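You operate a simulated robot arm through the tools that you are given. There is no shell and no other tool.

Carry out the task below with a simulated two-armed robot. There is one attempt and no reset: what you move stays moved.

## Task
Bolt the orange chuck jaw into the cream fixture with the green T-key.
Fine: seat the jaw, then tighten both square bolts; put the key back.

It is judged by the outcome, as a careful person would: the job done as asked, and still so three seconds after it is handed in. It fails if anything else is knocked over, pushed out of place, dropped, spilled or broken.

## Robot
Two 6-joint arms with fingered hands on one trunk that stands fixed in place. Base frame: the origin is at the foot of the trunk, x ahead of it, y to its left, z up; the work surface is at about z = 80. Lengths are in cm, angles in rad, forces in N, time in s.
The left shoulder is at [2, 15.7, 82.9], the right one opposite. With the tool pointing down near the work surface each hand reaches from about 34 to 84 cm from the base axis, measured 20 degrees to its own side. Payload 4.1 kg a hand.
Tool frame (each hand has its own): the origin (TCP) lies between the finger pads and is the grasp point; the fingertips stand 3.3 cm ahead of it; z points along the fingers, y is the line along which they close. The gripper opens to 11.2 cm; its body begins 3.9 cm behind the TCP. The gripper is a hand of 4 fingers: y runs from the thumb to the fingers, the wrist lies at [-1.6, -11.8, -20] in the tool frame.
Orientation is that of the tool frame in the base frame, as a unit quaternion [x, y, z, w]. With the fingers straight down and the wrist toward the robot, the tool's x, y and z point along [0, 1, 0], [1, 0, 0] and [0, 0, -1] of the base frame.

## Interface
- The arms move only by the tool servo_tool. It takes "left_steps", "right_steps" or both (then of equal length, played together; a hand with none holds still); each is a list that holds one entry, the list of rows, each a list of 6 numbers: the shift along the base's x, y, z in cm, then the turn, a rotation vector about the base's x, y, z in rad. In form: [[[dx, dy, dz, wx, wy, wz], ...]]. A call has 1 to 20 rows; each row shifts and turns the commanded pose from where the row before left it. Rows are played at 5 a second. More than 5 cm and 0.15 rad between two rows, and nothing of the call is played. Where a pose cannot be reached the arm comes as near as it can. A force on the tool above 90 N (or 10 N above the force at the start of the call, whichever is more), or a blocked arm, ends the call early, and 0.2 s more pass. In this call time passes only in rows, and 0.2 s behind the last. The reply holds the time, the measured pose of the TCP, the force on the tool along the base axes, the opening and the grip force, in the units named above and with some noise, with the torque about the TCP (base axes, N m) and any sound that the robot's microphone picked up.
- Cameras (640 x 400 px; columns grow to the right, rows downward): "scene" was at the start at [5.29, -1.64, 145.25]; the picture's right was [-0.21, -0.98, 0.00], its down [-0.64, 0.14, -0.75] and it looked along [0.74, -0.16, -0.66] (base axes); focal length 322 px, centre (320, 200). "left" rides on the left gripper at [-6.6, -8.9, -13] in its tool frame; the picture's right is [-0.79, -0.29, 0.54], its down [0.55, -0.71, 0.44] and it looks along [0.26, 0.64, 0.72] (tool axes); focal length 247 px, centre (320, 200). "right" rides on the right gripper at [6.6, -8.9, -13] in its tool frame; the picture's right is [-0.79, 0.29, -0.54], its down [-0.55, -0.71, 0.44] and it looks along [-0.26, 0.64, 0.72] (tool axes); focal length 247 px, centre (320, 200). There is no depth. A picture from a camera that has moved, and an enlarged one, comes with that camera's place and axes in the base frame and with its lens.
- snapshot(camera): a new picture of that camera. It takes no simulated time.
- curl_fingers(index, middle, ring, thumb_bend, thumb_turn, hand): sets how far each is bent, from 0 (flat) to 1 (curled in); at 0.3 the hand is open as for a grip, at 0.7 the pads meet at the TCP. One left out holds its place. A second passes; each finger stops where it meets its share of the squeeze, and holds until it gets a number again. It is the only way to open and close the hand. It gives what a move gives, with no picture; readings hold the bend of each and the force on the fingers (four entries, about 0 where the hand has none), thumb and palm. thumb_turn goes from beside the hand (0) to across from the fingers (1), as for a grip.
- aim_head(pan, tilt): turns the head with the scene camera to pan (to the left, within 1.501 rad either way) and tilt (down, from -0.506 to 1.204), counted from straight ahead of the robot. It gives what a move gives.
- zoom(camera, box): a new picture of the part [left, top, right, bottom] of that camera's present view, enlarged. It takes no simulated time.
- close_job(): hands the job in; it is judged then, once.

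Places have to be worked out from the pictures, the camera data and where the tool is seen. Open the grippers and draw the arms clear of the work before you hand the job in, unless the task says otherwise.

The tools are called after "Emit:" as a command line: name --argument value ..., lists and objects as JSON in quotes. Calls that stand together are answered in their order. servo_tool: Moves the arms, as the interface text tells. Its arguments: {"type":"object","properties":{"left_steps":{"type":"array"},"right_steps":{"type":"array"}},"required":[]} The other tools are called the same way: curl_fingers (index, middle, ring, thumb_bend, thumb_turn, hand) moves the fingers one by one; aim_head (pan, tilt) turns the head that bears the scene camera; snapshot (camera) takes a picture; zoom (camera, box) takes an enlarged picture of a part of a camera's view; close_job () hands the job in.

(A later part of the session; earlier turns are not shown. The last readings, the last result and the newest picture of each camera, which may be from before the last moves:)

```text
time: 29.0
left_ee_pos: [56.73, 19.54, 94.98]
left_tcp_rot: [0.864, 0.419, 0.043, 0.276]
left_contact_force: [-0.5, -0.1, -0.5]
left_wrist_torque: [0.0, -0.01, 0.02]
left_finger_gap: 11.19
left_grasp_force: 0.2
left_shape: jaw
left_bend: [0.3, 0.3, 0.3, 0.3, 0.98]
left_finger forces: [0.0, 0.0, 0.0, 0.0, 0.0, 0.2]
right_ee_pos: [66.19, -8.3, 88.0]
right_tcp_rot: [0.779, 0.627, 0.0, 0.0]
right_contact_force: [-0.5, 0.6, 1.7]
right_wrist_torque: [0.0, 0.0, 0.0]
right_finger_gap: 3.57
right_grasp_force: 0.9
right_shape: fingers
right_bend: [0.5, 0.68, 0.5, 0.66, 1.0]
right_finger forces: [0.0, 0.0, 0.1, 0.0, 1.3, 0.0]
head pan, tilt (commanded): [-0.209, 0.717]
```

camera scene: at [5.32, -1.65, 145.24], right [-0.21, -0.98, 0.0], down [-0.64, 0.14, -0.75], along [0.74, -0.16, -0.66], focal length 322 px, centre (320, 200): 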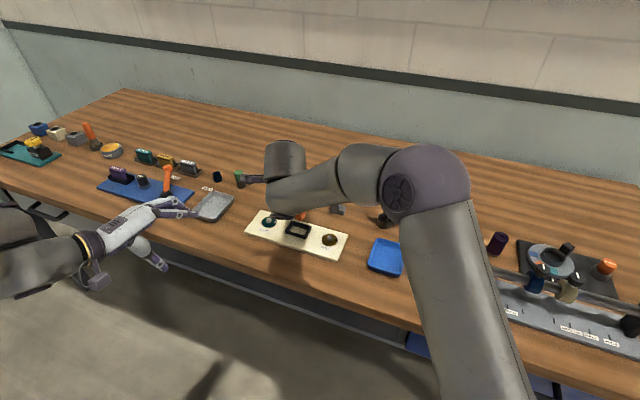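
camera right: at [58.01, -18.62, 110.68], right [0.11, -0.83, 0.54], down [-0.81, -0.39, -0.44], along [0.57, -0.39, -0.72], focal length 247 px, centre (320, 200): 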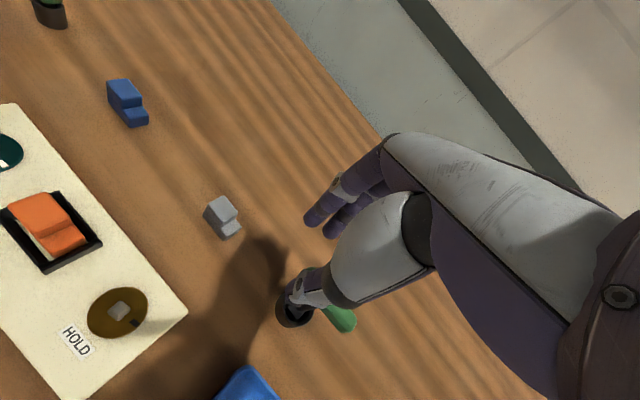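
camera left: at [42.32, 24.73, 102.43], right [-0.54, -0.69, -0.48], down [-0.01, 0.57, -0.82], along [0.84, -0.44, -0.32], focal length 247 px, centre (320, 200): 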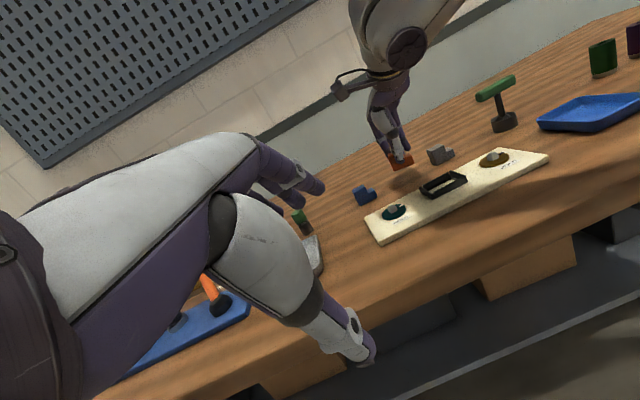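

Thumb just touched the block top (1.3 N) at z = 88.0. I press slightly further.

Emit:
servo_tool --right_steps '[[[0, 0, -0.1, 0, 0, 0], [0, 0, -0.1, 0, 0, 0]]]'

Emit:
zoom --camera "left" --box '[416, 130, 480, 200]'

```text
time: 29.6
left_ee_pos: [56.69, 19.62, 95.01]
left_tcp_rot: [0.864, 0.419, 0.043, 0.276]
left_contact_force: [0.4, 0.9, 0.7]
left_wrist_torque: [-0.03, -0.02, -0.01]
left_finger_gap: 11.18
left_grasp_force: 0.0
left_shape: jaw
left_bend: [0.3, 0.3, 0.3, 0.3, 0.98]
left_finger forces: [0.0, 0.0, 0.1, 0.0, 0.0, 0.1]
right_ee_pos: [66.21, -8.18, 88.07]
right_tcp_rot: [0.779, 0.627, 0.001, 0.0]
right_contact_force: [-1.4, 0.7, 7.6]
right_wrist_torque: [0.02, 0.17, -0.01]
right_finger_gap: 3.58
right_grasp_force: 4.1
right_shape: fingers
right_bend: [0.5, 0.68, 0.5, 0.66, 1.0]
right_finger forces: [0.1, 0.4, 0.1, 0.1, 7.8, 0.0]
head pan, tilt (commanded): [-0.209, 0.717]
```

```text
5.71 times, centred on (448, 165) of left
camera zoom: at [42.32, 24.7, 102.45], right [-0.55, -0.69, -0.48], down [-0.01, 0.57, -0.82], along [0.84, -0.44, -0.32], focal length 1411 px, centre (-411, 400)
```

zoom: 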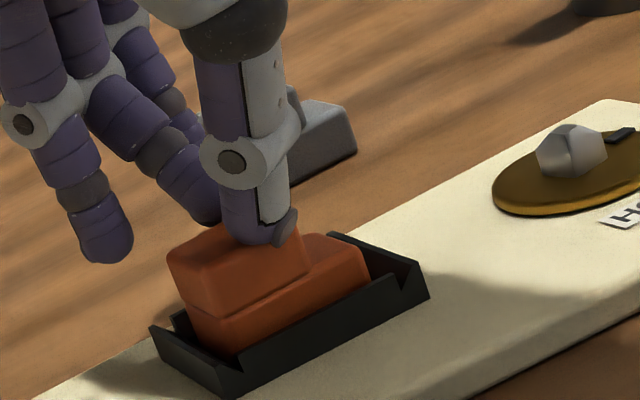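

7.6 N and the jaw does not move, so it is bottomed. One firmer push to about 15–20 N to make sure, then I retreat.

Emit:
servo_tool --right_steps '[[[0, 0, -0.1, 0, 0, 0], [0, 0, -0.1, 0, 0, 0]]]'

Emit:
zoom --camera "left" --box '[416, 130, 480, 200]'

Emit:
servo_tool --right_steps '[[[0, 0, 0.4, 0, 0, 0], [0, 0, 1.0, 0, 0, 0], [0, 0, 2, 0, 0, 0], [0, -2, 3, 0, 0, 0], [0, -4, 3, 0, 0, 0], [0, -4.5, 1, 0, 0, 0], [0, -4.5, 0, 0, 0, 0]]]'

Emit:
zoom --camera "scene" --box '[240, 200, 352, 270]'

Emit:
snapshot --camera "right"

```text
time: 30.2
left_ee_pos: [56.79, 19.73, 95.1]
left_tcp_rot: [0.864, 0.419, 0.044, 0.276]
left_contact_force: [-0.5, 0.5, 0.1]
left_wrist_torque: [0.01, 0.04, 0.01]
left_finger_gap: 11.16
left_grasp_force: 0.0
left_shape: jaw
left_bend: [0.3, 0.3, 0.3, 0.3, 0.98]
left_finger forces: [0.0, 0.1, 0.0, 0.0, 0.0, 0.1]
right_ee_pos: [66.15, -8.01, 88.02]
right_tcp_rot: [0.779, 0.627, 0.001, 0.001]
right_contact_force: [-2.9, 0.6, 21.9]
right_wrist_torque: [0.05, 0.4, -0.04]
right_finger_gap: 3.58
right_grasp_force: 11.1
right_shape: fingers
right_bend: [0.5, 0.68, 0.5, 0.67, 1.0]
right_finger forces: [0.0, 1.2, 0.0, 0.0, 21.5, 0.1]
head pan, tilt (commanded): [-0.209, 0.717]
```

```text
5.71 times, centred on (448, 165) of left
camera zoom: at [42.29, 24.7, 102.46], right [-0.55, -0.69, -0.48], down [-0.01, 0.57, -0.82], along [0.84, -0.44, -0.32], focal length 1411 px, centre (-411, 400)
```

zoom: 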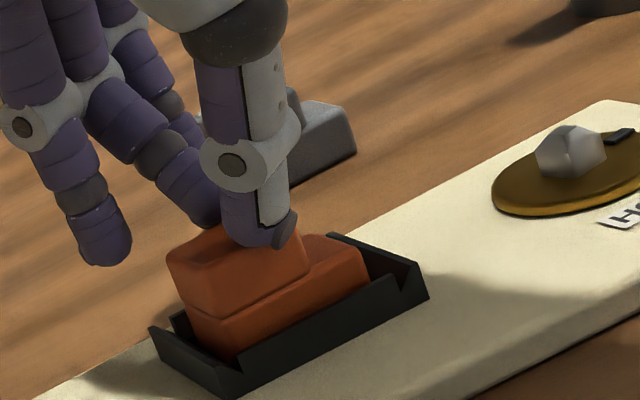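

```text
time: 31.8
left_ee_pos: [56.72, 19.67, 95.06]
left_tcp_rot: [0.864, 0.419, 0.044, 0.276]
left_contact_force: [0.3, 0.5, -0.9]
left_wrist_torque: [-0.01, 0.03, 0.01]
left_finger_gap: 11.22
left_grasp_force: 0.1
left_shape: jaw
left_bend: [0.3, 0.3, 0.3, 0.3, 0.98]
left_finger forces: [0.0, 0.0, 0.0, 0.0, 0.1, 0.0]
right_ee_pos: [66.1, -23.3, 98.2]
right_tcp_rot: [0.778, 0.628, 0.0, 0.0]
right_contact_force: [-0.6, 0.2, -0.9]
right_wrist_torque: [-0.04, 0.01, -0.02]
right_finger_gap: 3.5
right_grasp_force: 0.1
right_shape: fingers
right_bend: [0.5, 0.68, 0.5, 0.66, 1.0]
right_finger forces: [0.0, 0.0, 0.0, 0.0, 0.0, 0.0]
head pan, tilt (commanded): [-0.209, 0.717]
```

```text
5.71 times, centred on (296, 235) of scene
camera zoom: at [5.3, -1.6, 145.25], right [-0.21, -0.98, 0.0], down [-0.64, 0.14, -0.75], along [0.74, -0.16, -0.66], focal length 1839 px, centre (457, 0)
```

zoom: 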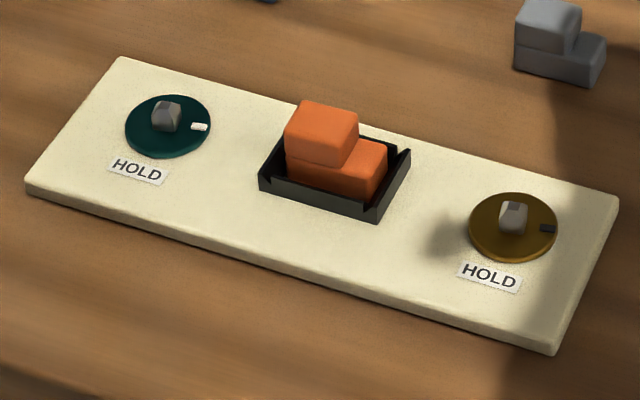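

```text
taken
camera right: at [58.61, -14.98, 111.15], right [0.11, -0.83, 0.54], down [-0.81, -0.39, -0.44], along [0.57, -0.39, -0.72], focal length 247 px, centre (320, 200)
```

right: 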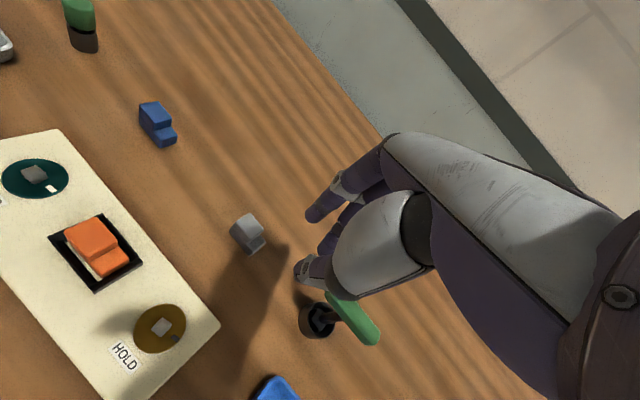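

The jaw held firm at 22 N, so it is seated. Now I study the two bolts, their marks and the key's socket closely before using the key.

Emit:
zoom --camera "scene" --box '[316, 226, 348, 254]'

Emit:
zoom --camera "scene" --box '[256, 210, 288, 238]'

Emit:
zoom --camera "right" --box '[115, 295, 205, 360]'

Emit:
zoom --camera "right" --box '[0, 145, 90, 210]'

Emit:
zoom --camera "right" --box '[280, 260, 400, 360]'

Emit:
zoom --camera "left" --box '[460, 60, 540, 140]'

```text
14.29 times, centred on (332, 240) of scene
camera zoom: at [5.3, -1.6, 145.25], right [-0.21, -0.98, 0.0], down [-0.64, 0.14, -0.75], along [0.74, -0.16, -0.66], focal length 4596 px, centre (149, -371)
```

zoom: 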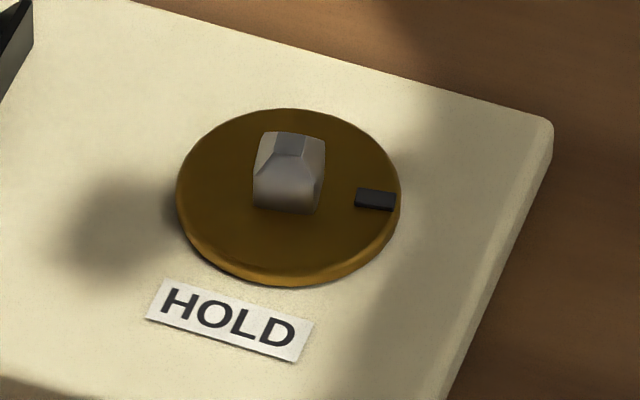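

```text
14.29 times, centred on (272, 224) of scene
camera zoom: at [5.3, -1.6, 145.25], right [-0.21, -0.98, 0.0], down [-0.64, 0.14, -0.75], along [0.74, -0.16, -0.66], focal length 4596 px, centre (1006, -143)
```

zoom: 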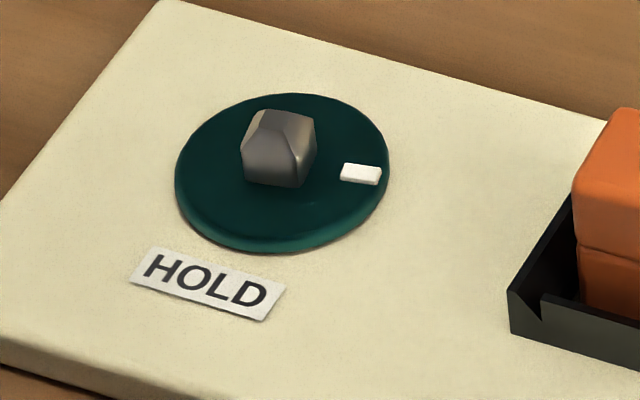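

```text
6.15 times, centred on (160, 328) of right
camera zoom: at [58.61, -14.98, 111.15], right [0.11, -0.83, 0.54], down [-0.81, -0.39, -0.44], along [0.57, -0.39, -0.72], focal length 1520 px, centre (1305, -585)
```

zoom: 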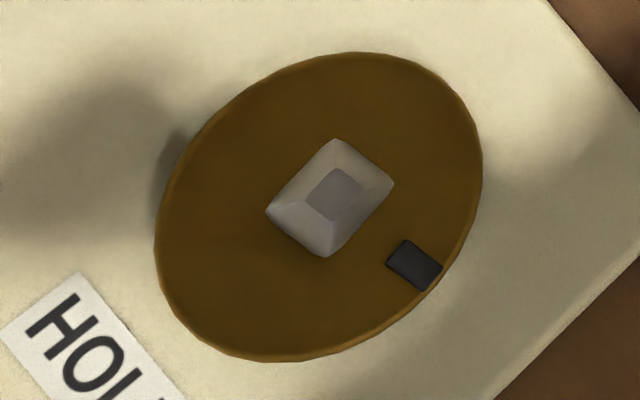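

```text
6.15 times, centred on (45, 178) of right
camera zoom: at [58.61, -14.98, 111.15], right [0.11, -0.83, 0.54], down [-0.81, -0.39, -0.44], along [0.57, -0.39, -0.72], focal length 1520 px, centre (2012, 338)
```

zoom: 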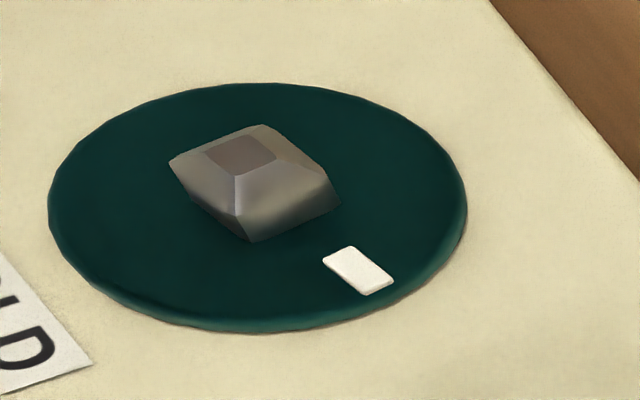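

```text
4.00 times, centred on (340, 310) of right
camera zoom: at [58.61, -14.98, 111.15], right [0.11, -0.83, 0.54], down [-0.81, -0.39, -0.44], along [0.57, -0.39, -0.72], focal length 988 px, centre (240, -240)
```

zoom: 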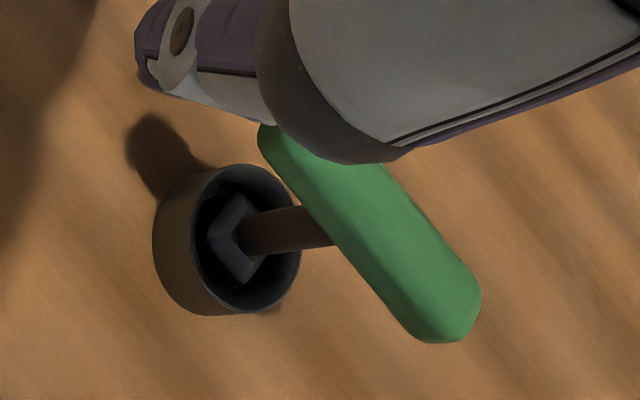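

```text
5.00 times, centred on (500, 100) of left
camera zoom: at [42.34, 24.74, 102.43], right [-0.55, -0.69, -0.48], down [-0.01, 0.57, -0.82], along [0.84, -0.44, -0.32], focal length 1235 px, centre (-580, 700)
```

zoom: 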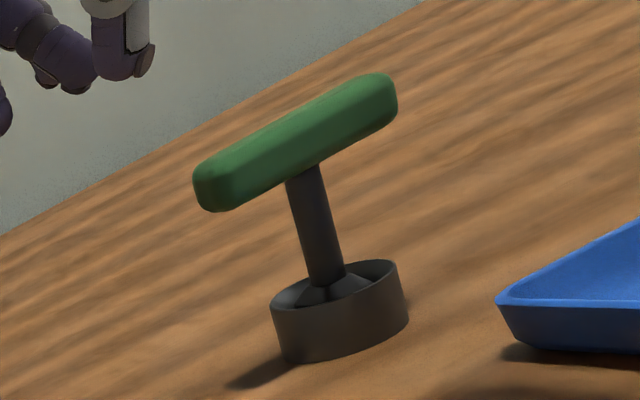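

Brown bolt's square lies along its mark (≈ -110°), needing ≈ 104° clockwise to point at HOLD; the teal one needs about the same. The key handle's centre triangulates to ≈ (64.1, -32.85, 88.4), direction ≈ -118.5°. I open the fingers and move above it, turned to straddle the bar.

Emit:
curl_fingers --hand "right" --index 0.5 --middle 0.5 --ring 0.5 --thumb_bend 0.5 --thumb_turn 1.0

Emit:
servo_tool --right_steps '[[[-0.5, -3.2, 0, 0, 0, -0.095], [-0.7, -3.2, 0, 0, 0, -0.095], [-0.8, -3.15, -2.0, 0, 0, -0.095], [0, 0, -2.2, 0, 0, 0]]]'

Emit:
snapshot --camera "right"

Emit:
zoom --camera "left" --box '[450, 30, 550, 140]'

Emit:
zoom --camera "scene" --box '[340, 160, 440, 240]'

```text
time: 32.8
left_ee_pos: [56.71, 19.59, 94.92]
left_tcp_rot: [0.864, 0.419, 0.044, 0.276]
left_contact_force: [0.6, -0.2, 0.7]
left_wrist_torque: [-0.01, -0.02, 0.0]
left_finger_gap: 11.17
left_grasp_force: 0.0
left_shape: jaw
left_bend: [0.3, 0.3, 0.3, 0.3, 0.98]
left_finger forces: [0.0, 0.0, 0.0, 0.1, 0.0, 0.1]
right_ee_pos: [66.05, -23.23, 98.23]
right_tcp_rot: [0.778, 0.628, 0.0, 0.0]
right_contact_force: [0.0, -0.5, -0.6]
right_wrist_torque: [-0.01, -0.01, 0.0]
right_finger_gap: 5.7
right_grasp_force: 0.1
right_shape: fingers
right_bend: [0.5, 0.5, 0.5, 0.5, 1.0]
right_finger forces: [0.0, 0.0, 0.0, 0.0, 0.1, 0.1]
head pan, tilt (commanded): [-0.209, 0.717]
```

```text
time: 33.8
left_ee_pos: [56.72, 19.76, 94.96]
left_tcp_rot: [0.864, 0.419, 0.042, 0.276]
left_contact_force: [-0.5, -0.4, -0.3]
left_wrist_torque: [0.01, 0.0, 0.02]
left_finger_gap: 11.18
left_grasp_force: 0.0
left_shape: jaw
left_bend: [0.3, 0.3, 0.3, 0.3, 0.98]
left_finger forces: [0.0, 0.1, 0.0, 0.0, 0.0, 0.0]
right_ee_pos: [64.05, -32.8, 93.86]
right_tcp_rot: [0.86, 0.51, 0.0, 0.001]
right_contact_force: [0.4, 0.4, 0.5]
right_wrist_torque: [-0.05, -0.04, 0.04]
right_finger_gap: 5.71
right_grasp_force: 0.1
right_shape: fingers
right_bend: [0.5, 0.5, 0.5, 0.5, 1.0]
right_finger forces: [0.0, 0.0, 0.0, 0.0, 0.0, 0.1]
head pan, tilt (commanded): [-0.209, 0.717]
```

```text
taken
camera right: at [59.29, -22.78, 106.87], right [-0.13, -0.83, 0.54], down [-0.89, -0.14, -0.44], along [0.44, -0.53, -0.72], focal length 247 px, centre (320, 200)
```

right: 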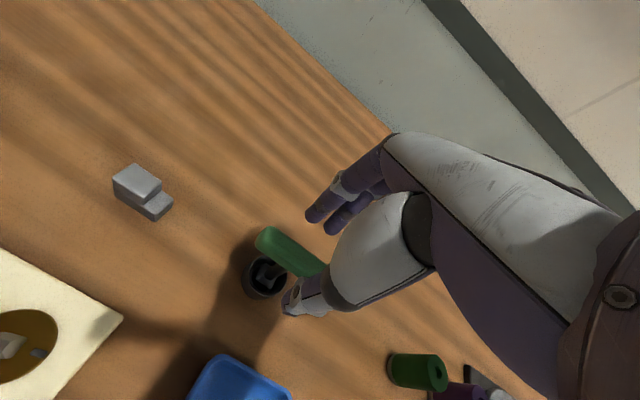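

```text
3.64 times, centred on (500, 85) of left
camera zoom: at [42.34, 24.7, 102.44], right [-0.55, -0.69, -0.48], down [-0.01, 0.57, -0.82], along [0.84, -0.44, -0.32], focal length 898 px, centre (-334, 618)
```

zoom: 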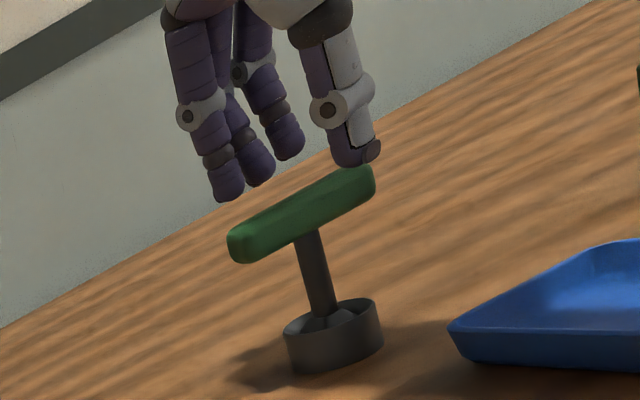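

```text
5.00 times, centred on (390, 200) of scene
camera zoom: at [5.28, -1.63, 145.25], right [-0.21, -0.98, 0.0], down [-0.64, 0.14, -0.75], along [0.74, -0.16, -0.66], focal length 1609 px, centre (-30, 200)
```

zoom: 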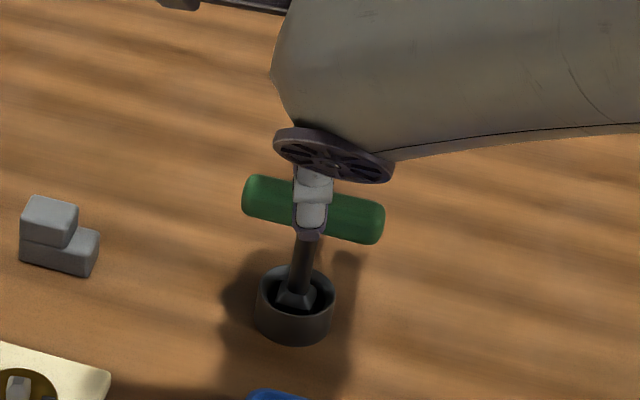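

The hand is above the bar with matching yaw. I zoom in on the hand view to measure the bar's position between the fingers.

Emit:
zoom --camera "right" --box '[235, 195, 345, 325]'

```text
3.08 times, centred on (290, 260) of right
camera zoom: at [59.29, -22.78, 106.87], right [-0.13, -0.83, 0.54], down [-0.89, -0.14, -0.44], along [0.44, -0.53, -0.72], focal length 760 px, centre (412, 15)
```

zoom: 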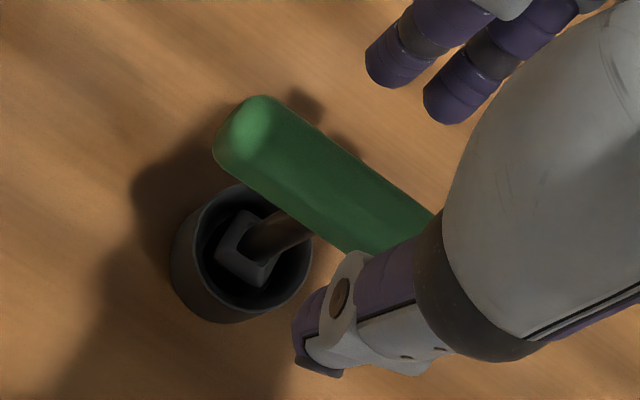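

The bar's centreline is ≈ 0.42 cm toward the fingers and turned about 4° more. I correct that and descend so the bar sits at the grasp point.

Emit:
servo_tool --right_steps '[[[0.41, -0.11, 0, 0, 0, -0.07], [0, 0, -1.3, 0, 0, 0], [0, 0, -1.3, 0, 0, 0], [0, 0, -1.3, 0, 0, 0], [0, 0, -1.2, 0, 0, 0]]]'

Emit:
zoom --camera "right" --box '[235, 195, 345, 325]'

Emit:
zoom --camera "left" --box '[460, 40, 550, 140]'

```text
time: 35.0
left_ee_pos: [56.73, 19.7, 94.94]
left_tcp_rot: [0.864, 0.42, 0.044, 0.276]
left_contact_force: [0.2, 0.2, 0.3]
left_wrist_torque: [-0.03, -0.01, 0.01]
left_finger_gap: 11.16
left_grasp_force: 0.1
left_shape: jaw
left_bend: [0.3, 0.3, 0.3, 0.3, 0.98]
left_finger forces: [0.0, 0.1, 0.1, 0.2, 0.0, 0.0]
right_ee_pos: [64.63, -32.79, 88.8]
right_tcp_rot: [0.877, 0.481, -0.001, 0.0]
right_contact_force: [0.4, 0.3, 0.2]
right_wrist_torque: [0.05, 0.0, 0.05]
right_finger_gap: 5.7
right_grasp_force: 0.1
right_shape: fingers
right_bend: [0.5, 0.5, 0.5, 0.5, 1.0]
right_finger forces: [0.0, 0.1, 0.0, 0.1, 0.0, 0.0]
head pan, tilt (commanded): [-0.209, 0.717]
```

```text
3.08 times, centred on (290, 260) of right
camera zoom: at [60.48, -22.53, 101.74], right [-0.19, -0.82, 0.54], down [-0.9, -0.08, -0.44], along [0.4, -0.56, -0.72], focal length 760 px, centre (412, 15)
```

zoom: 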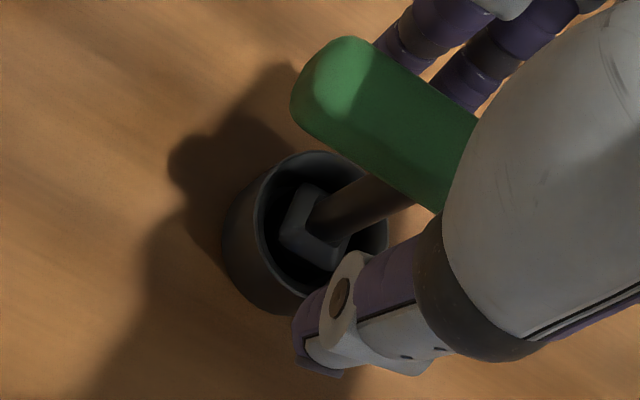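

```text
4.00 times, centred on (505, 90) of left
camera zoom: at [42.34, 24.7, 102.44], right [-0.55, -0.69, -0.48], down [-0.01, 0.57, -0.82], along [0.84, -0.44, -0.32], focal length 988 px, centre (-420, 640)
```

zoom: 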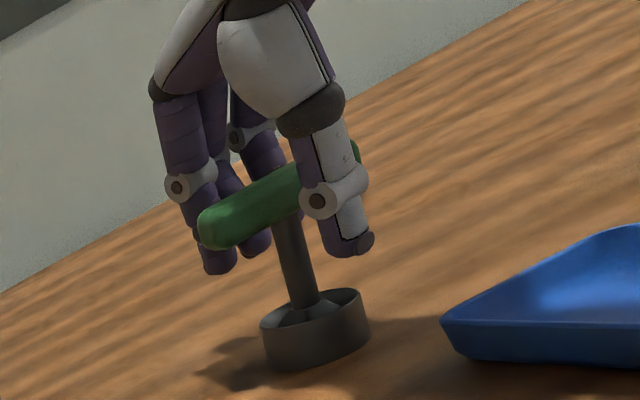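

The bar is centred between thumb and fingers. I close in two steps so the key isn't jerked.

Emit:
curl_fingers --hand "right" --index 0.6 --middle 0.6 --ring 0.6 --thumb_bend 0.6

Emit:
curl_fingers --hand "right" --index 0.8 --middle 0.8 --ring 0.8 --thumb_bend 0.8

Emit:
zoom --camera "right" --box '[235, 195, 345, 325]'

Emit:
zoom --camera "left" --box '[460, 40, 550, 140]'

```text
time: 36.0
left_ee_pos: [56.8, 19.71, 95.06]
left_tcp_rot: [0.864, 0.42, 0.043, 0.276]
left_contact_force: [-0.4, 0.2, 0.2]
left_wrist_torque: [-0.01, -0.01, -0.02]
left_finger_gap: 11.15
left_grasp_force: 0.1
left_shape: jaw
left_bend: [0.3, 0.3, 0.3, 0.3, 0.98]
left_finger forces: [0.0, 0.0, 0.0, 0.0, 0.1, 0.1]
right_ee_pos: [64.55, -32.86, 88.78]
right_tcp_rot: [0.877, 0.481, 0.0, 0.0]
right_contact_force: [-0.8, 0.2, -0.3]
right_wrist_torque: [0.01, -0.03, -0.01]
right_finger_gap: 3.02
right_grasp_force: 0.0
right_shape: fingers
right_bend: [0.6, 0.6, 0.6, 0.6, 1.0]
right_finger forces: [0.1, 0.0, 0.1, 0.0, 0.0, 0.0]
head pan, tilt (commanded): [-0.209, 0.717]
```

```text
time: 37.0
left_ee_pos: [56.63, 19.58, 95.03]
left_tcp_rot: [0.863, 0.419, 0.044, 0.277]
left_contact_force: [0.2, 0.5, 0.4]
left_wrist_torque: [0.01, 0.04, 0.02]
left_finger_gap: 11.17
left_grasp_force: 0.0
left_shape: jaw
left_bend: [0.3, 0.3, 0.3, 0.3, 0.98]
left_finger forces: [0.1, 0.0, 0.0, 0.1, 0.1, 0.0]
right_ee_pos: [64.57, -32.85, 88.75]
right_tcp_rot: [0.877, 0.48, 0.0, 0.0]
right_contact_force: [0.4, 4.2, -3.7]
right_wrist_torque: [0.32, -0.05, -0.03]
right_finger_gap: 0.32
right_grasp_force: 23.4
right_shape: fingers
right_bend: [0.78, 0.78, 0.77, 0.71, 0.99]
right_finger forces: [12.1, 7.6, 6.2, 0.0, 20.6, 0.0]
head pan, tilt (commanded): [-0.209, 0.717]
```

```text
3.08 times, centred on (290, 260) of right
camera zoom: at [60.49, -22.52, 101.73], right [-0.19, -0.82, 0.54], down [-0.9, -0.08, -0.44], along [0.4, -0.56, -0.72], focal length 760 px, centre (412, 15)
```

zoom: 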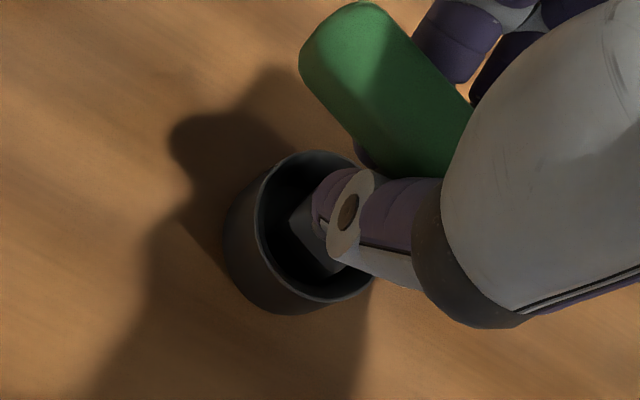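

```text
4.00 times, centred on (505, 90) of left
camera zoom: at [42.35, 24.7, 102.43], right [-0.55, -0.69, -0.48], down [-0.01, 0.57, -0.82], along [0.84, -0.44, -0.32], focal length 988 px, centre (-420, 640)
```

zoom: 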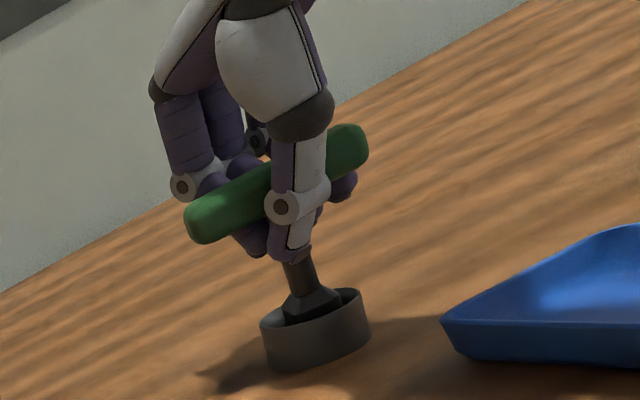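

The fingers have wrapped around the bar in a firm hook grip (thumb 20 N); the handle turned a bit relative to the hand and leans slightly. The stand hasn't moved. I lift gently and watch.

Emit:
servo_tool --right_steps '[[[0, 0, 0.4, 0, 0, 0], [0, 0, 0.6, 0, 0, 0], [0, 0, 0.8, 0, 0, 0]]]'

Emit:
zoom --camera "left" --box '[460, 40, 550, 140]'

Emit:
zoom --camera "scene" --box '[350, 170, 430, 235]'

```text
time: 37.8
left_ee_pos: [56.73, 19.72, 95.05]
left_tcp_rot: [0.864, 0.419, 0.044, 0.277]
left_contact_force: [0.2, 0.4, 1.1]
left_wrist_torque: [0.0, 0.02, -0.02]
left_finger_gap: 11.19
left_grasp_force: 0.1
left_shape: jaw
left_bend: [0.3, 0.3, 0.3, 0.3, 0.98]
left_finger forces: [0.0, 0.1, 0.0, 0.0, 0.0, 0.1]
right_ee_pos: [64.54, -32.95, 90.78]
right_tcp_rot: [0.878, 0.479, 0.0, 0.001]
right_contact_force: [0.0, 0.1, -1.4]
right_wrist_torque: [0.01, 0.01, -0.05]
right_finger_gap: 0.28
right_grasp_force: 23.3
right_shape: fingers
right_bend: [0.78, 0.78, 0.78, 0.71, 0.99]
right_finger forces: [11.3, 9.9, 3.6, 0.1, 21.0, 0.0]
head pan, tilt (commanded): [-0.209, 0.717]
```

```text
4.00 times, centred on (505, 90) of left
camera zoom: at [42.35, 24.68, 102.44], right [-0.55, -0.69, -0.48], down [-0.01, 0.57, -0.82], along [0.84, -0.44, -0.32], focal length 988 px, centre (-420, 640)
```

zoom: 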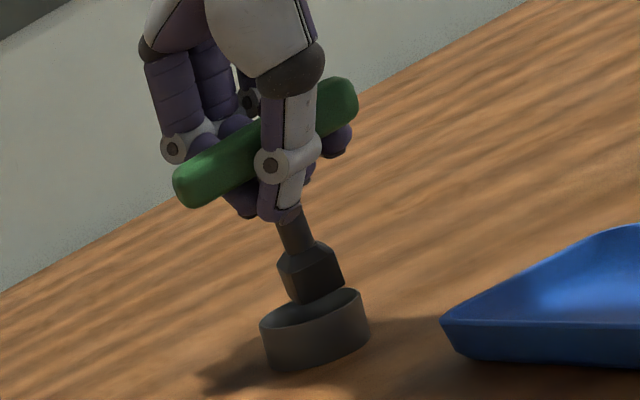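

```text
6.15 times, centred on (390, 202) of scene
camera zoom: at [5.3, -1.65, 145.24], right [-0.21, -0.98, 0.0], down [-0.64, 0.14, -0.75], along [0.74, -0.16, -0.66], focal length 1980 px, centre (-111, 185)
```

zoom: 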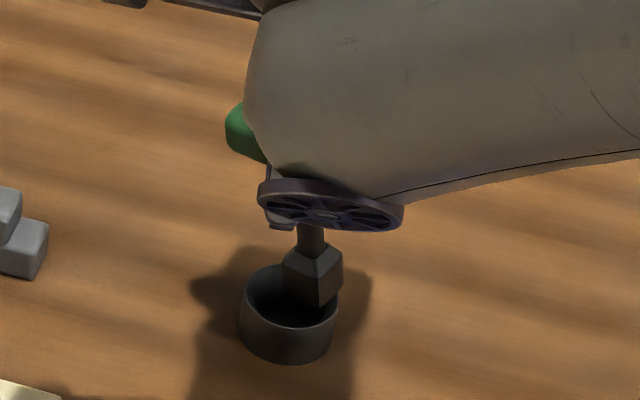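

The key came out, but it hangs yawed and leaning in this wrapped grip. Better to set it back and regrip with the fingers held straight and only the thumb squeezing, so I lower it back into the stand first.

Emit:
servo_tool --right_steps '[[[0, 0, -0.7, 0, 0, 0], [0, 0, -0.6, 0, 0, 0], [0, 0, -0.4, 0, 0, 0]]]'

Emit:
zoom --camera "left" --box '[460, 40, 550, 140]'

Emit:
zoom --camera "scene" --box '[350, 170, 430, 235]'

```text
time: 38.6
left_ee_pos: [56.76, 19.72, 94.99]
left_tcp_rot: [0.864, 0.42, 0.044, 0.276]
left_contact_force: [-0.3, -0.4, -0.2]
left_wrist_torque: [-0.01, -0.02, -0.02]
left_finger_gap: 11.2
left_grasp_force: 0.0
left_shape: jaw
left_bend: [0.3, 0.3, 0.3, 0.3, 0.98]
left_finger forces: [0.1, 0.0, 0.0, 0.0, 0.0, 0.0]
right_ee_pos: [64.77, -32.7, 89.09]
right_tcp_rot: [0.876, 0.482, 0.003, 0.001]
right_contact_force: [3.3, 12.1, 22.3]
right_wrist_torque: [0.23, -0.11, -0.05]
right_finger_gap: 0.02
right_grasp_force: 21.1
right_shape: fingers
right_bend: [0.79, 0.8, 0.8, 0.74, 0.98]
right_finger forces: [15.1, 5.8, 0.0, 0.0, 20.9, 0.0]
head pan, tilt (commanded): [-0.209, 0.717]
```

```text
4.00 times, centred on (505, 90) of left
camera zoom: at [42.29, 24.78, 102.44], right [-0.55, -0.69, -0.48], down [-0.01, 0.57, -0.82], along [0.84, -0.44, -0.32], focal length 988 px, centre (-420, 640)
```

zoom: 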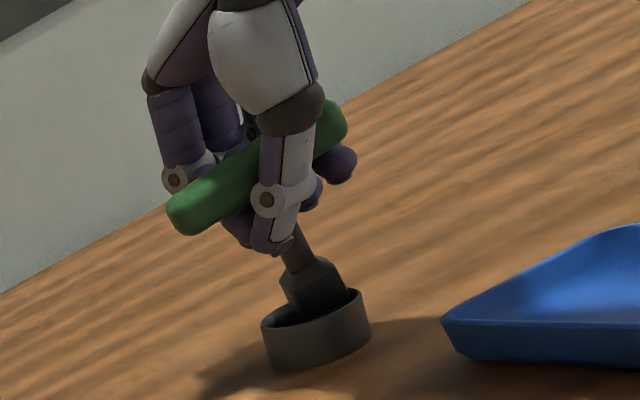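

```text
6.15 times, centred on (390, 202) of scene
camera zoom: at [5.24, -1.57, 145.25], right [-0.21, -0.98, 0.0], down [-0.64, 0.14, -0.75], along [0.74, -0.16, -0.66], focal length 1980 px, centre (-111, 185)
```

zoom: 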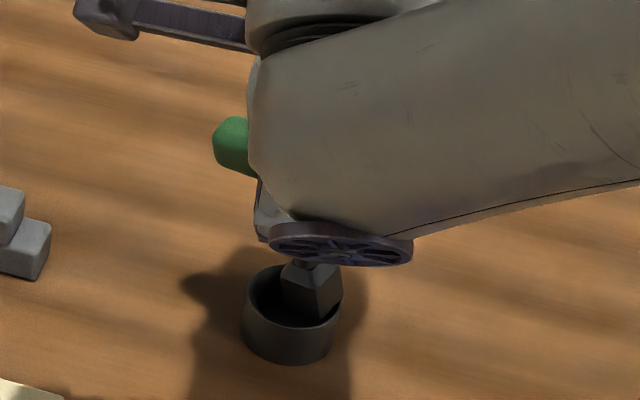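

The leaning socket pressed on the cup's right wall (12 N sideways, 22 N up). I ease up, shift the hand toward +y where the reaction points, and then lower again gently.

Emit:
servo_tool --right_steps '[[[0, 0, 0.5, 0, 0, 0], [0.1, 0.3, 0.3, 0, 0, 0], [0.1, 0.3, 0, 0, 0, 0]]]'

Emit:
zoom --camera "left" --box '[470, 70, 540, 140]'

Emit:
zoom --camera "right" --box '[235, 195, 345, 325]'

Emit:
zoom --camera "scene" --box '[366, 195, 414, 235]'

```text
time: 39.4
left_ee_pos: [56.68, 19.65, 94.97]
left_tcp_rot: [0.863, 0.42, 0.043, 0.277]
left_contact_force: [-0.7, 1.0, 0.5]
left_wrist_torque: [0.03, 0.04, 0.01]
left_finger_gap: 11.17
left_grasp_force: 0.1
left_shape: jaw
left_bend: [0.3, 0.3, 0.3, 0.3, 0.98]
left_finger forces: [0.0, 0.0, 0.0, 0.0, 0.0, 0.0]
right_ee_pos: [64.59, -32.43, 89.52]
right_tcp_rot: [0.878, 0.479, -0.003, -0.001]
right_contact_force: [-0.4, -0.3, -0.8]
right_wrist_torque: [-0.06, -0.01, 0.01]
right_finger_gap: 0.0
right_grasp_force: 23.1
right_shape: fingers
right_bend: [0.79, 0.8, 0.8, 0.74, 0.98]
right_finger forces: [13.7, 14.3, 0.1, 0.0, 18.5, 0.0]
head pan, tilt (commanded): [-0.209, 0.717]
```

```text
5.71 times, centred on (505, 105) of left
camera zoom: at [42.36, 24.67, 102.44], right [-0.55, -0.69, -0.48], down [-0.01, 0.57, -0.82], along [0.84, -0.44, -0.32], focal length 1411 px, centre (-737, 743)
```

zoom: 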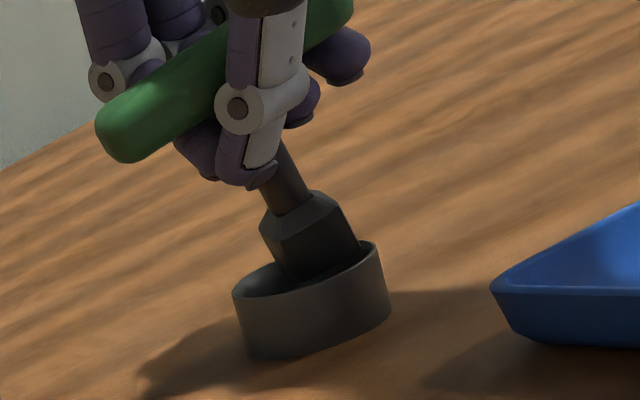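

```text
3.08 times, centred on (290, 260) of right
camera zoom: at [60.65, -22.09, 102.51], right [-0.19, -0.82, 0.54], down [-0.9, -0.08, -0.43], along [0.4, -0.57, -0.72], focal length 760 px, centre (412, 15)
```

zoom: 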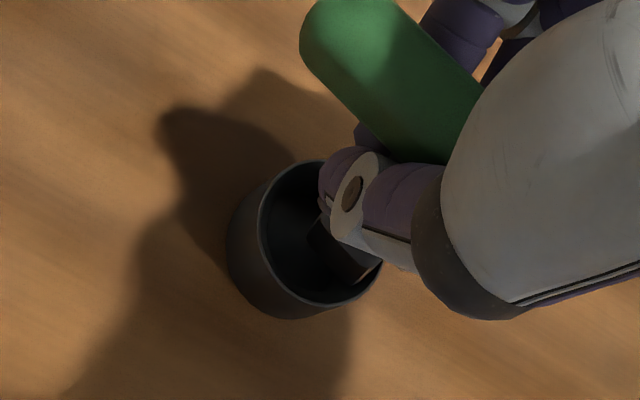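

```text
10.00 times, centred on (390, 215) of scene
camera zoom: at [5.3, -1.65, 145.24], right [-0.21, -0.98, 0.0], down [-0.64, 0.14, -0.75], along [0.74, -0.16, -0.66], focal length 3218 px, centre (-380, 50)
```

zoom: 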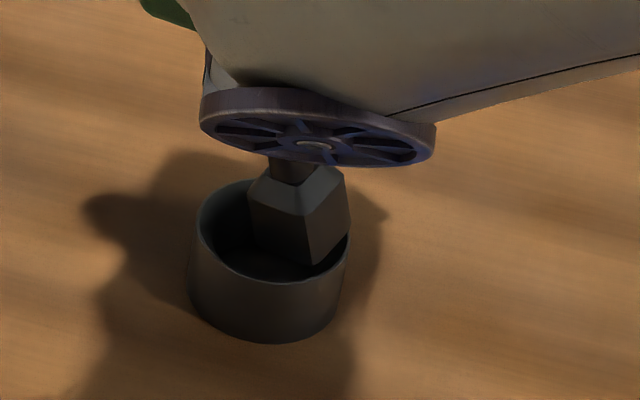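

The key leans about 13° (socket end toward -y). I raise it clear of the cup and tilt the hand by 0.23 rad so the key becomes vertical before setting it down.

Emit:
servo_tool --right_steps '[[[0, 0, 0.6, 0, 0, 0], [0, 0, 0.6, 0, 0, 0], [0, 0, 0, 0.113, -0.023, 0], [0, 0, 0, 0.113, -0.023, 0]]]'

Emit:
zoom --camera "left" --box '[460, 50, 540, 140]'

Emit:
zoom --camera "right" --box '[235, 195, 345, 325]'

Emit:
zoom --camera "scene" --box '[366, 190, 414, 230]'

```text
time: 40.4
left_ee_pos: [56.8, 19.57, 95.0]
left_tcp_rot: [0.864, 0.42, 0.044, 0.275]
left_contact_force: [-0.6, 0.1, -0.4]
left_wrist_torque: [0.03, 0.0, -0.02]
left_finger_gap: 11.17
left_grasp_force: 0.0
left_shape: jaw
left_bend: [0.3, 0.3, 0.3, 0.3, 0.98]
left_finger forces: [0.0, 0.1, 0.0, 0.0, 0.0, 0.0]
right_ee_pos: [64.75, -32.35, 90.93]
right_tcp_rot: [0.871, 0.477, 0.075, -0.088]
right_contact_force: [-0.3, 0.1, -0.6]
right_wrist_torque: [0.01, -0.01, -0.01]
right_finger_gap: 0.0
right_grasp_force: 23.3
right_shape: fingers
right_bend: [0.79, 0.8, 0.8, 0.74, 0.98]
right_finger forces: [13.4, 14.3, 0.1, 0.0, 18.7, 0.0]
head pan, tilt (commanded): [-0.209, 0.717]
```

```text
4.44 times, centred on (500, 95) of left
camera zoom: at [42.35, 24.71, 102.43], right [-0.55, -0.69, -0.48], down [-0.01, 0.57, -0.82], along [0.84, -0.44, -0.32], focal length 1098 px, centre (-480, 667)
```

zoom: 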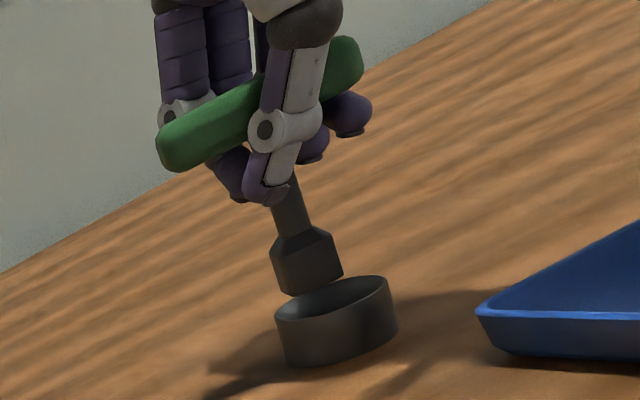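

```text
3.08 times, centred on (290, 260) of right
camera zoom: at [59.97, -25.12, 105.71], right [-0.21, -0.92, 0.33], down [-0.87, 0.02, -0.48], along [0.44, -0.39, -0.81], focal length 760 px, centre (412, 15)
```

zoom: 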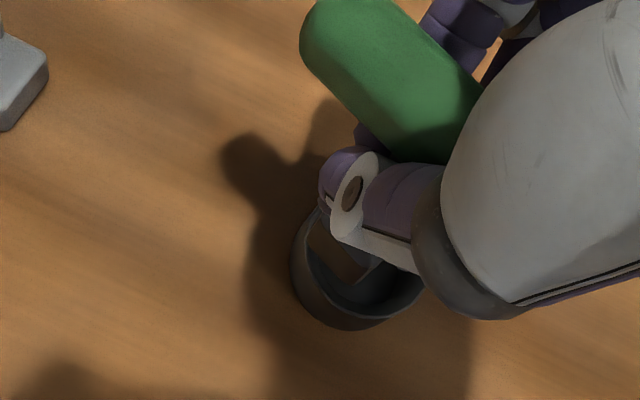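

```text
10.00 times, centred on (390, 210) of scene
camera zoom: at [5.3, -1.63, 145.24], right [-0.21, -0.98, 0.0], down [-0.64, 0.14, -0.75], along [0.74, -0.16, -0.66], focal length 3218 px, centre (-380, 100)
```

zoom: 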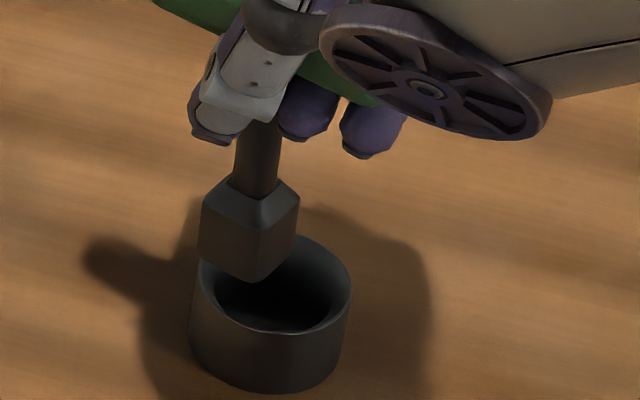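

Nearly vertical now. The socket end triangulates to (64.7, -32.0, 83.5) while the cup centre is at (64.7, -32.9), so I shift -0.9 in y and lower into the cup.

Emit:
servo_tool --right_steps '[[[-0.05, -0.45, 0, 0, 0, 0], [-0.05, -0.45, 0, 0, 0, 0], [0, 0, -0.5, 0, 0, 0], [0, 0, -0.5, 0, 0, 0]]]'

Emit:
zoom --camera "left" --box '[460, 50, 540, 140]'

Emit:
zoom --camera "scene" --box '[366, 190, 414, 230]'

```text
time: 41.4
left_ee_pos: [56.7, 19.61, 94.99]
left_tcp_rot: [0.864, 0.419, 0.044, 0.276]
left_contact_force: [-0.3, 0.6, 0.4]
left_wrist_torque: [-0.01, -0.01, 0.02]
left_finger_gap: 11.15
left_grasp_force: 0.1
left_shape: jaw
left_bend: [0.3, 0.3, 0.3, 0.3, 0.98]
left_finger forces: [0.1, 0.0, 0.1, 0.0, 0.0, 0.0]
right_ee_pos: [64.64, -33.13, 89.96]
right_tcp_rot: [0.871, 0.477, 0.074, -0.088]
right_contact_force: [0.3, -0.1, -1.3]
right_wrist_torque: [-0.03, 0.0, 0.01]
right_finger_gap: 0.0
right_grasp_force: 23.4
right_shape: fingers
right_bend: [0.79, 0.8, 0.8, 0.74, 0.98]
right_finger forces: [13.4, 14.4, 0.2, 0.0, 18.6, 0.1]
head pan, tilt (commanded): [-0.209, 0.717]
```

```text
4.44 times, centred on (500, 95) of left
camera zoom: at [42.34, 24.7, 102.44], right [-0.55, -0.69, -0.48], down [-0.01, 0.57, -0.82], along [0.84, -0.44, -0.32], focal length 1098 px, centre (-480, 667)
```

zoom: 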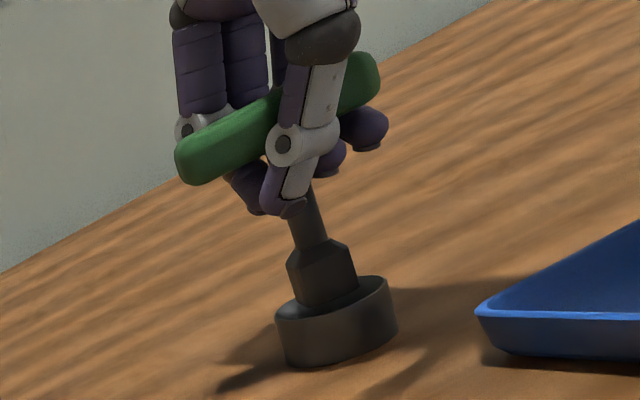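

```text
10.00 times, centred on (390, 210) of scene
camera zoom: at [5.29, -1.64, 145.24], right [-0.21, -0.98, 0.0], down [-0.64, 0.14, -0.75], along [0.74, -0.16, -0.66], focal length 3218 px, centre (-380, 100)
```

zoom: 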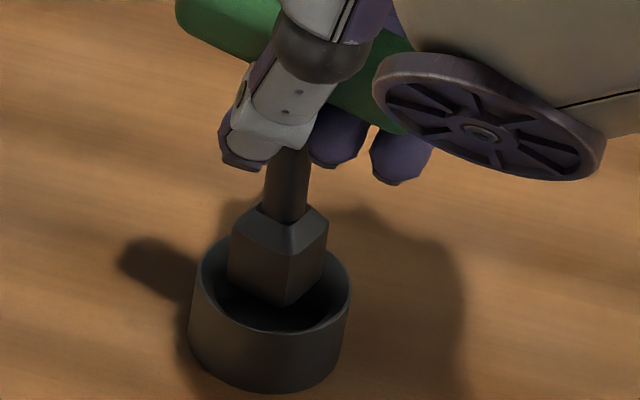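

The socket is entering the cup well centred. I keep lowering gently until it rests.

Emit:
servo_tool --right_steps '[[[0, 0.0, -0.4, 0, 0, 0], [0, 0, -0.4, 0, 0, 0], [0, 0, -0.2, 0, 0, 0]]]'

Emit:
zoom --camera "left" --box '[460, 50, 540, 140]'

Emit:
zoom --camera "scene" --box '[366, 190, 414, 230]'

```text
time: 42.2
left_ee_pos: [56.65, 19.83, 95.0]
left_tcp_rot: [0.864, 0.419, 0.044, 0.276]
left_contact_force: [-0.7, 0.2, 0.0]
left_wrist_torque: [0.04, -0.02, -0.03]
left_finger_gap: 11.17
left_grasp_force: 0.0
left_shape: jaw
left_bend: [0.3, 0.3, 0.3, 0.3, 0.98]
left_finger forces: [0.1, 0.0, 0.0, 0.0, 0.1, 0.0]
right_ee_pos: [64.65, -33.12, 88.91]
right_tcp_rot: [0.871, 0.478, 0.074, -0.087]
right_contact_force: [-1.3, -0.7, -1.3]
right_wrist_torque: [-0.02, 0.02, -0.03]
right_finger_gap: 0.0
right_grasp_force: 23.4
right_shape: fingers
right_bend: [0.79, 0.8, 0.8, 0.74, 0.98]
right_finger forces: [13.4, 14.3, 0.2, 0.0, 18.6, 0.0]
head pan, tilt (commanded): [-0.209, 0.717]
```

```text
4.44 times, centred on (500, 95) of left
camera zoom: at [42.34, 24.7, 102.44], right [-0.55, -0.69, -0.48], down [-0.01, 0.57, -0.82], along [0.84, -0.44, -0.32], focal length 1098 px, centre (-480, 667)
```

zoom: 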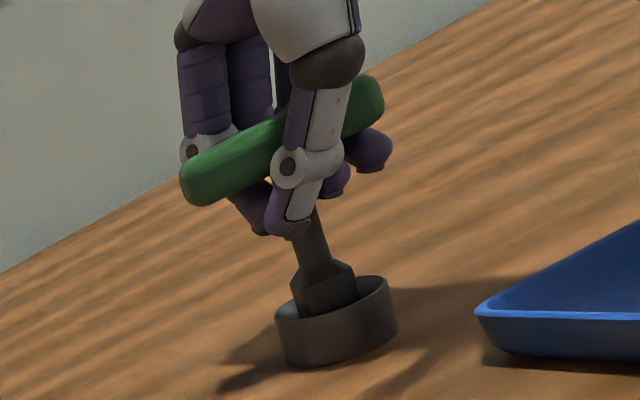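

```text
10.00 times, centred on (390, 210) of scene
camera zoom: at [5.29, -1.64, 145.24], right [-0.21, -0.98, 0.0], down [-0.64, 0.14, -0.75], along [0.74, -0.16, -0.66], focal length 3218 px, centre (-380, 100)
```

zoom: 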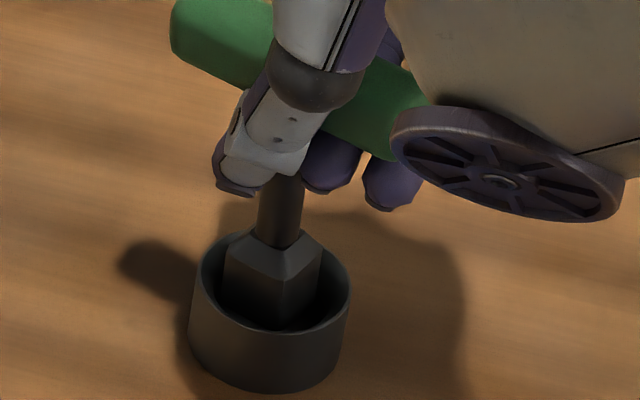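

No contact yet. Lowering further in small rows.

Emit:
servo_tool --right_steps '[[[0, 0.0, -0.3, 0, 0, 0], [0, 0, -0.3, 0, 0, 0]]]'

Emit:
servo_tool --right_steps '[[[0, 0.0, -0.2, 0, 0, 0], [0, 0, -0.15, 0, 0, 0]]]'

Emit:
zoom --camera "left" --box '[460, 50, 540, 140]'

Emit:
zoom --camera "scene" --box '[366, 190, 414, 230]'

```text
time: 42.8
left_ee_pos: [56.7, 19.61, 95.1]
left_tcp_rot: [0.864, 0.419, 0.043, 0.276]
left_contact_force: [-0.2, 0.2, -1.1]
left_wrist_torque: [-0.02, -0.03, 0.0]
left_finger_gap: 11.2
left_grasp_force: 0.0
left_shape: jaw
left_bend: [0.3, 0.3, 0.3, 0.3, 0.98]
left_finger forces: [0.0, 0.0, 0.0, 0.0, 0.0, 0.0]
right_ee_pos: [64.57, -33.17, 88.41]
right_tcp_rot: [0.872, 0.476, 0.075, -0.089]
right_contact_force: [-0.4, -1.1, -1.9]
right_wrist_torque: [0.01, -0.03, 0.0]
right_finger_gap: 0.0
right_grasp_force: 22.7
right_shape: fingers
right_bend: [0.79, 0.8, 0.8, 0.74, 0.98]
right_finger forces: [13.4, 14.3, 0.2, 0.0, 18.6, 0.0]
head pan, tilt (commanded): [-0.209, 0.717]
```

```text
time: 43.4
left_ee_pos: [56.61, 19.58, 94.99]
left_tcp_rot: [0.864, 0.419, 0.042, 0.277]
left_contact_force: [0.1, -0.3, 0.1]
left_wrist_torque: [-0.01, -0.01, 0.0]
left_finger_gap: 11.17
left_grasp_force: 0.2
left_shape: jaw
left_bend: [0.3, 0.3, 0.3, 0.3, 0.98]
left_finger forces: [0.0, 0.1, 0.1, 0.0, 0.0, 0.0]
right_ee_pos: [64.63, -33.26, 88.01]
right_tcp_rot: [0.872, 0.477, 0.074, -0.088]
right_contact_force: [0.5, -0.1, -1.4]
right_wrist_torque: [-0.01, 0.0, 0.02]
right_finger_gap: 0.0
right_grasp_force: 23.2
right_shape: fingers
right_bend: [0.79, 0.8, 0.8, 0.74, 0.98]
right_finger forces: [13.4, 14.3, 0.3, 0.1, 18.7, 0.0]
head pan, tilt (commanded): [-0.209, 0.717]
```

```text
4.44 times, centred on (500, 95) of left
camera zoom: at [42.34, 24.7, 102.44], right [-0.55, -0.69, -0.48], down [-0.01, 0.57, -0.82], along [0.84, -0.44, -0.32], focal length 1098 px, centre (-480, 667)
```

zoom: 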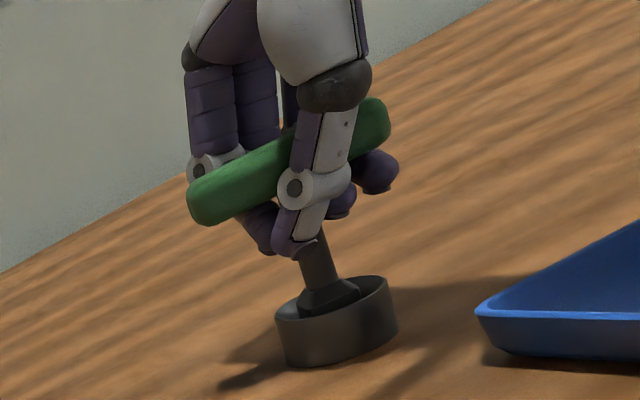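

```text
10.00 times, centred on (390, 210) of scene
camera zoom: at [5.3, -1.64, 145.24], right [-0.21, -0.98, 0.0], down [-0.64, 0.14, -0.75], along [0.74, -0.16, -0.66], focal length 3218 px, centre (-380, 100)
```

zoom: 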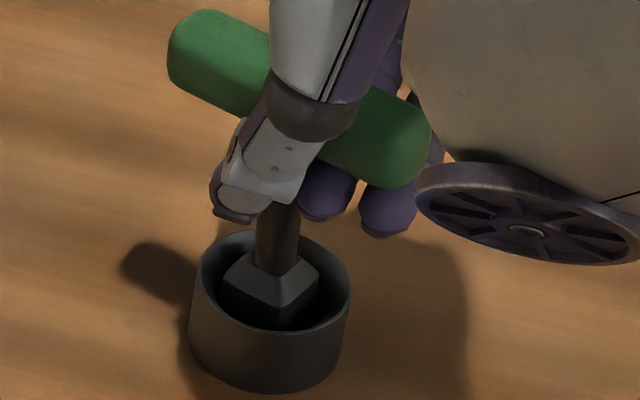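

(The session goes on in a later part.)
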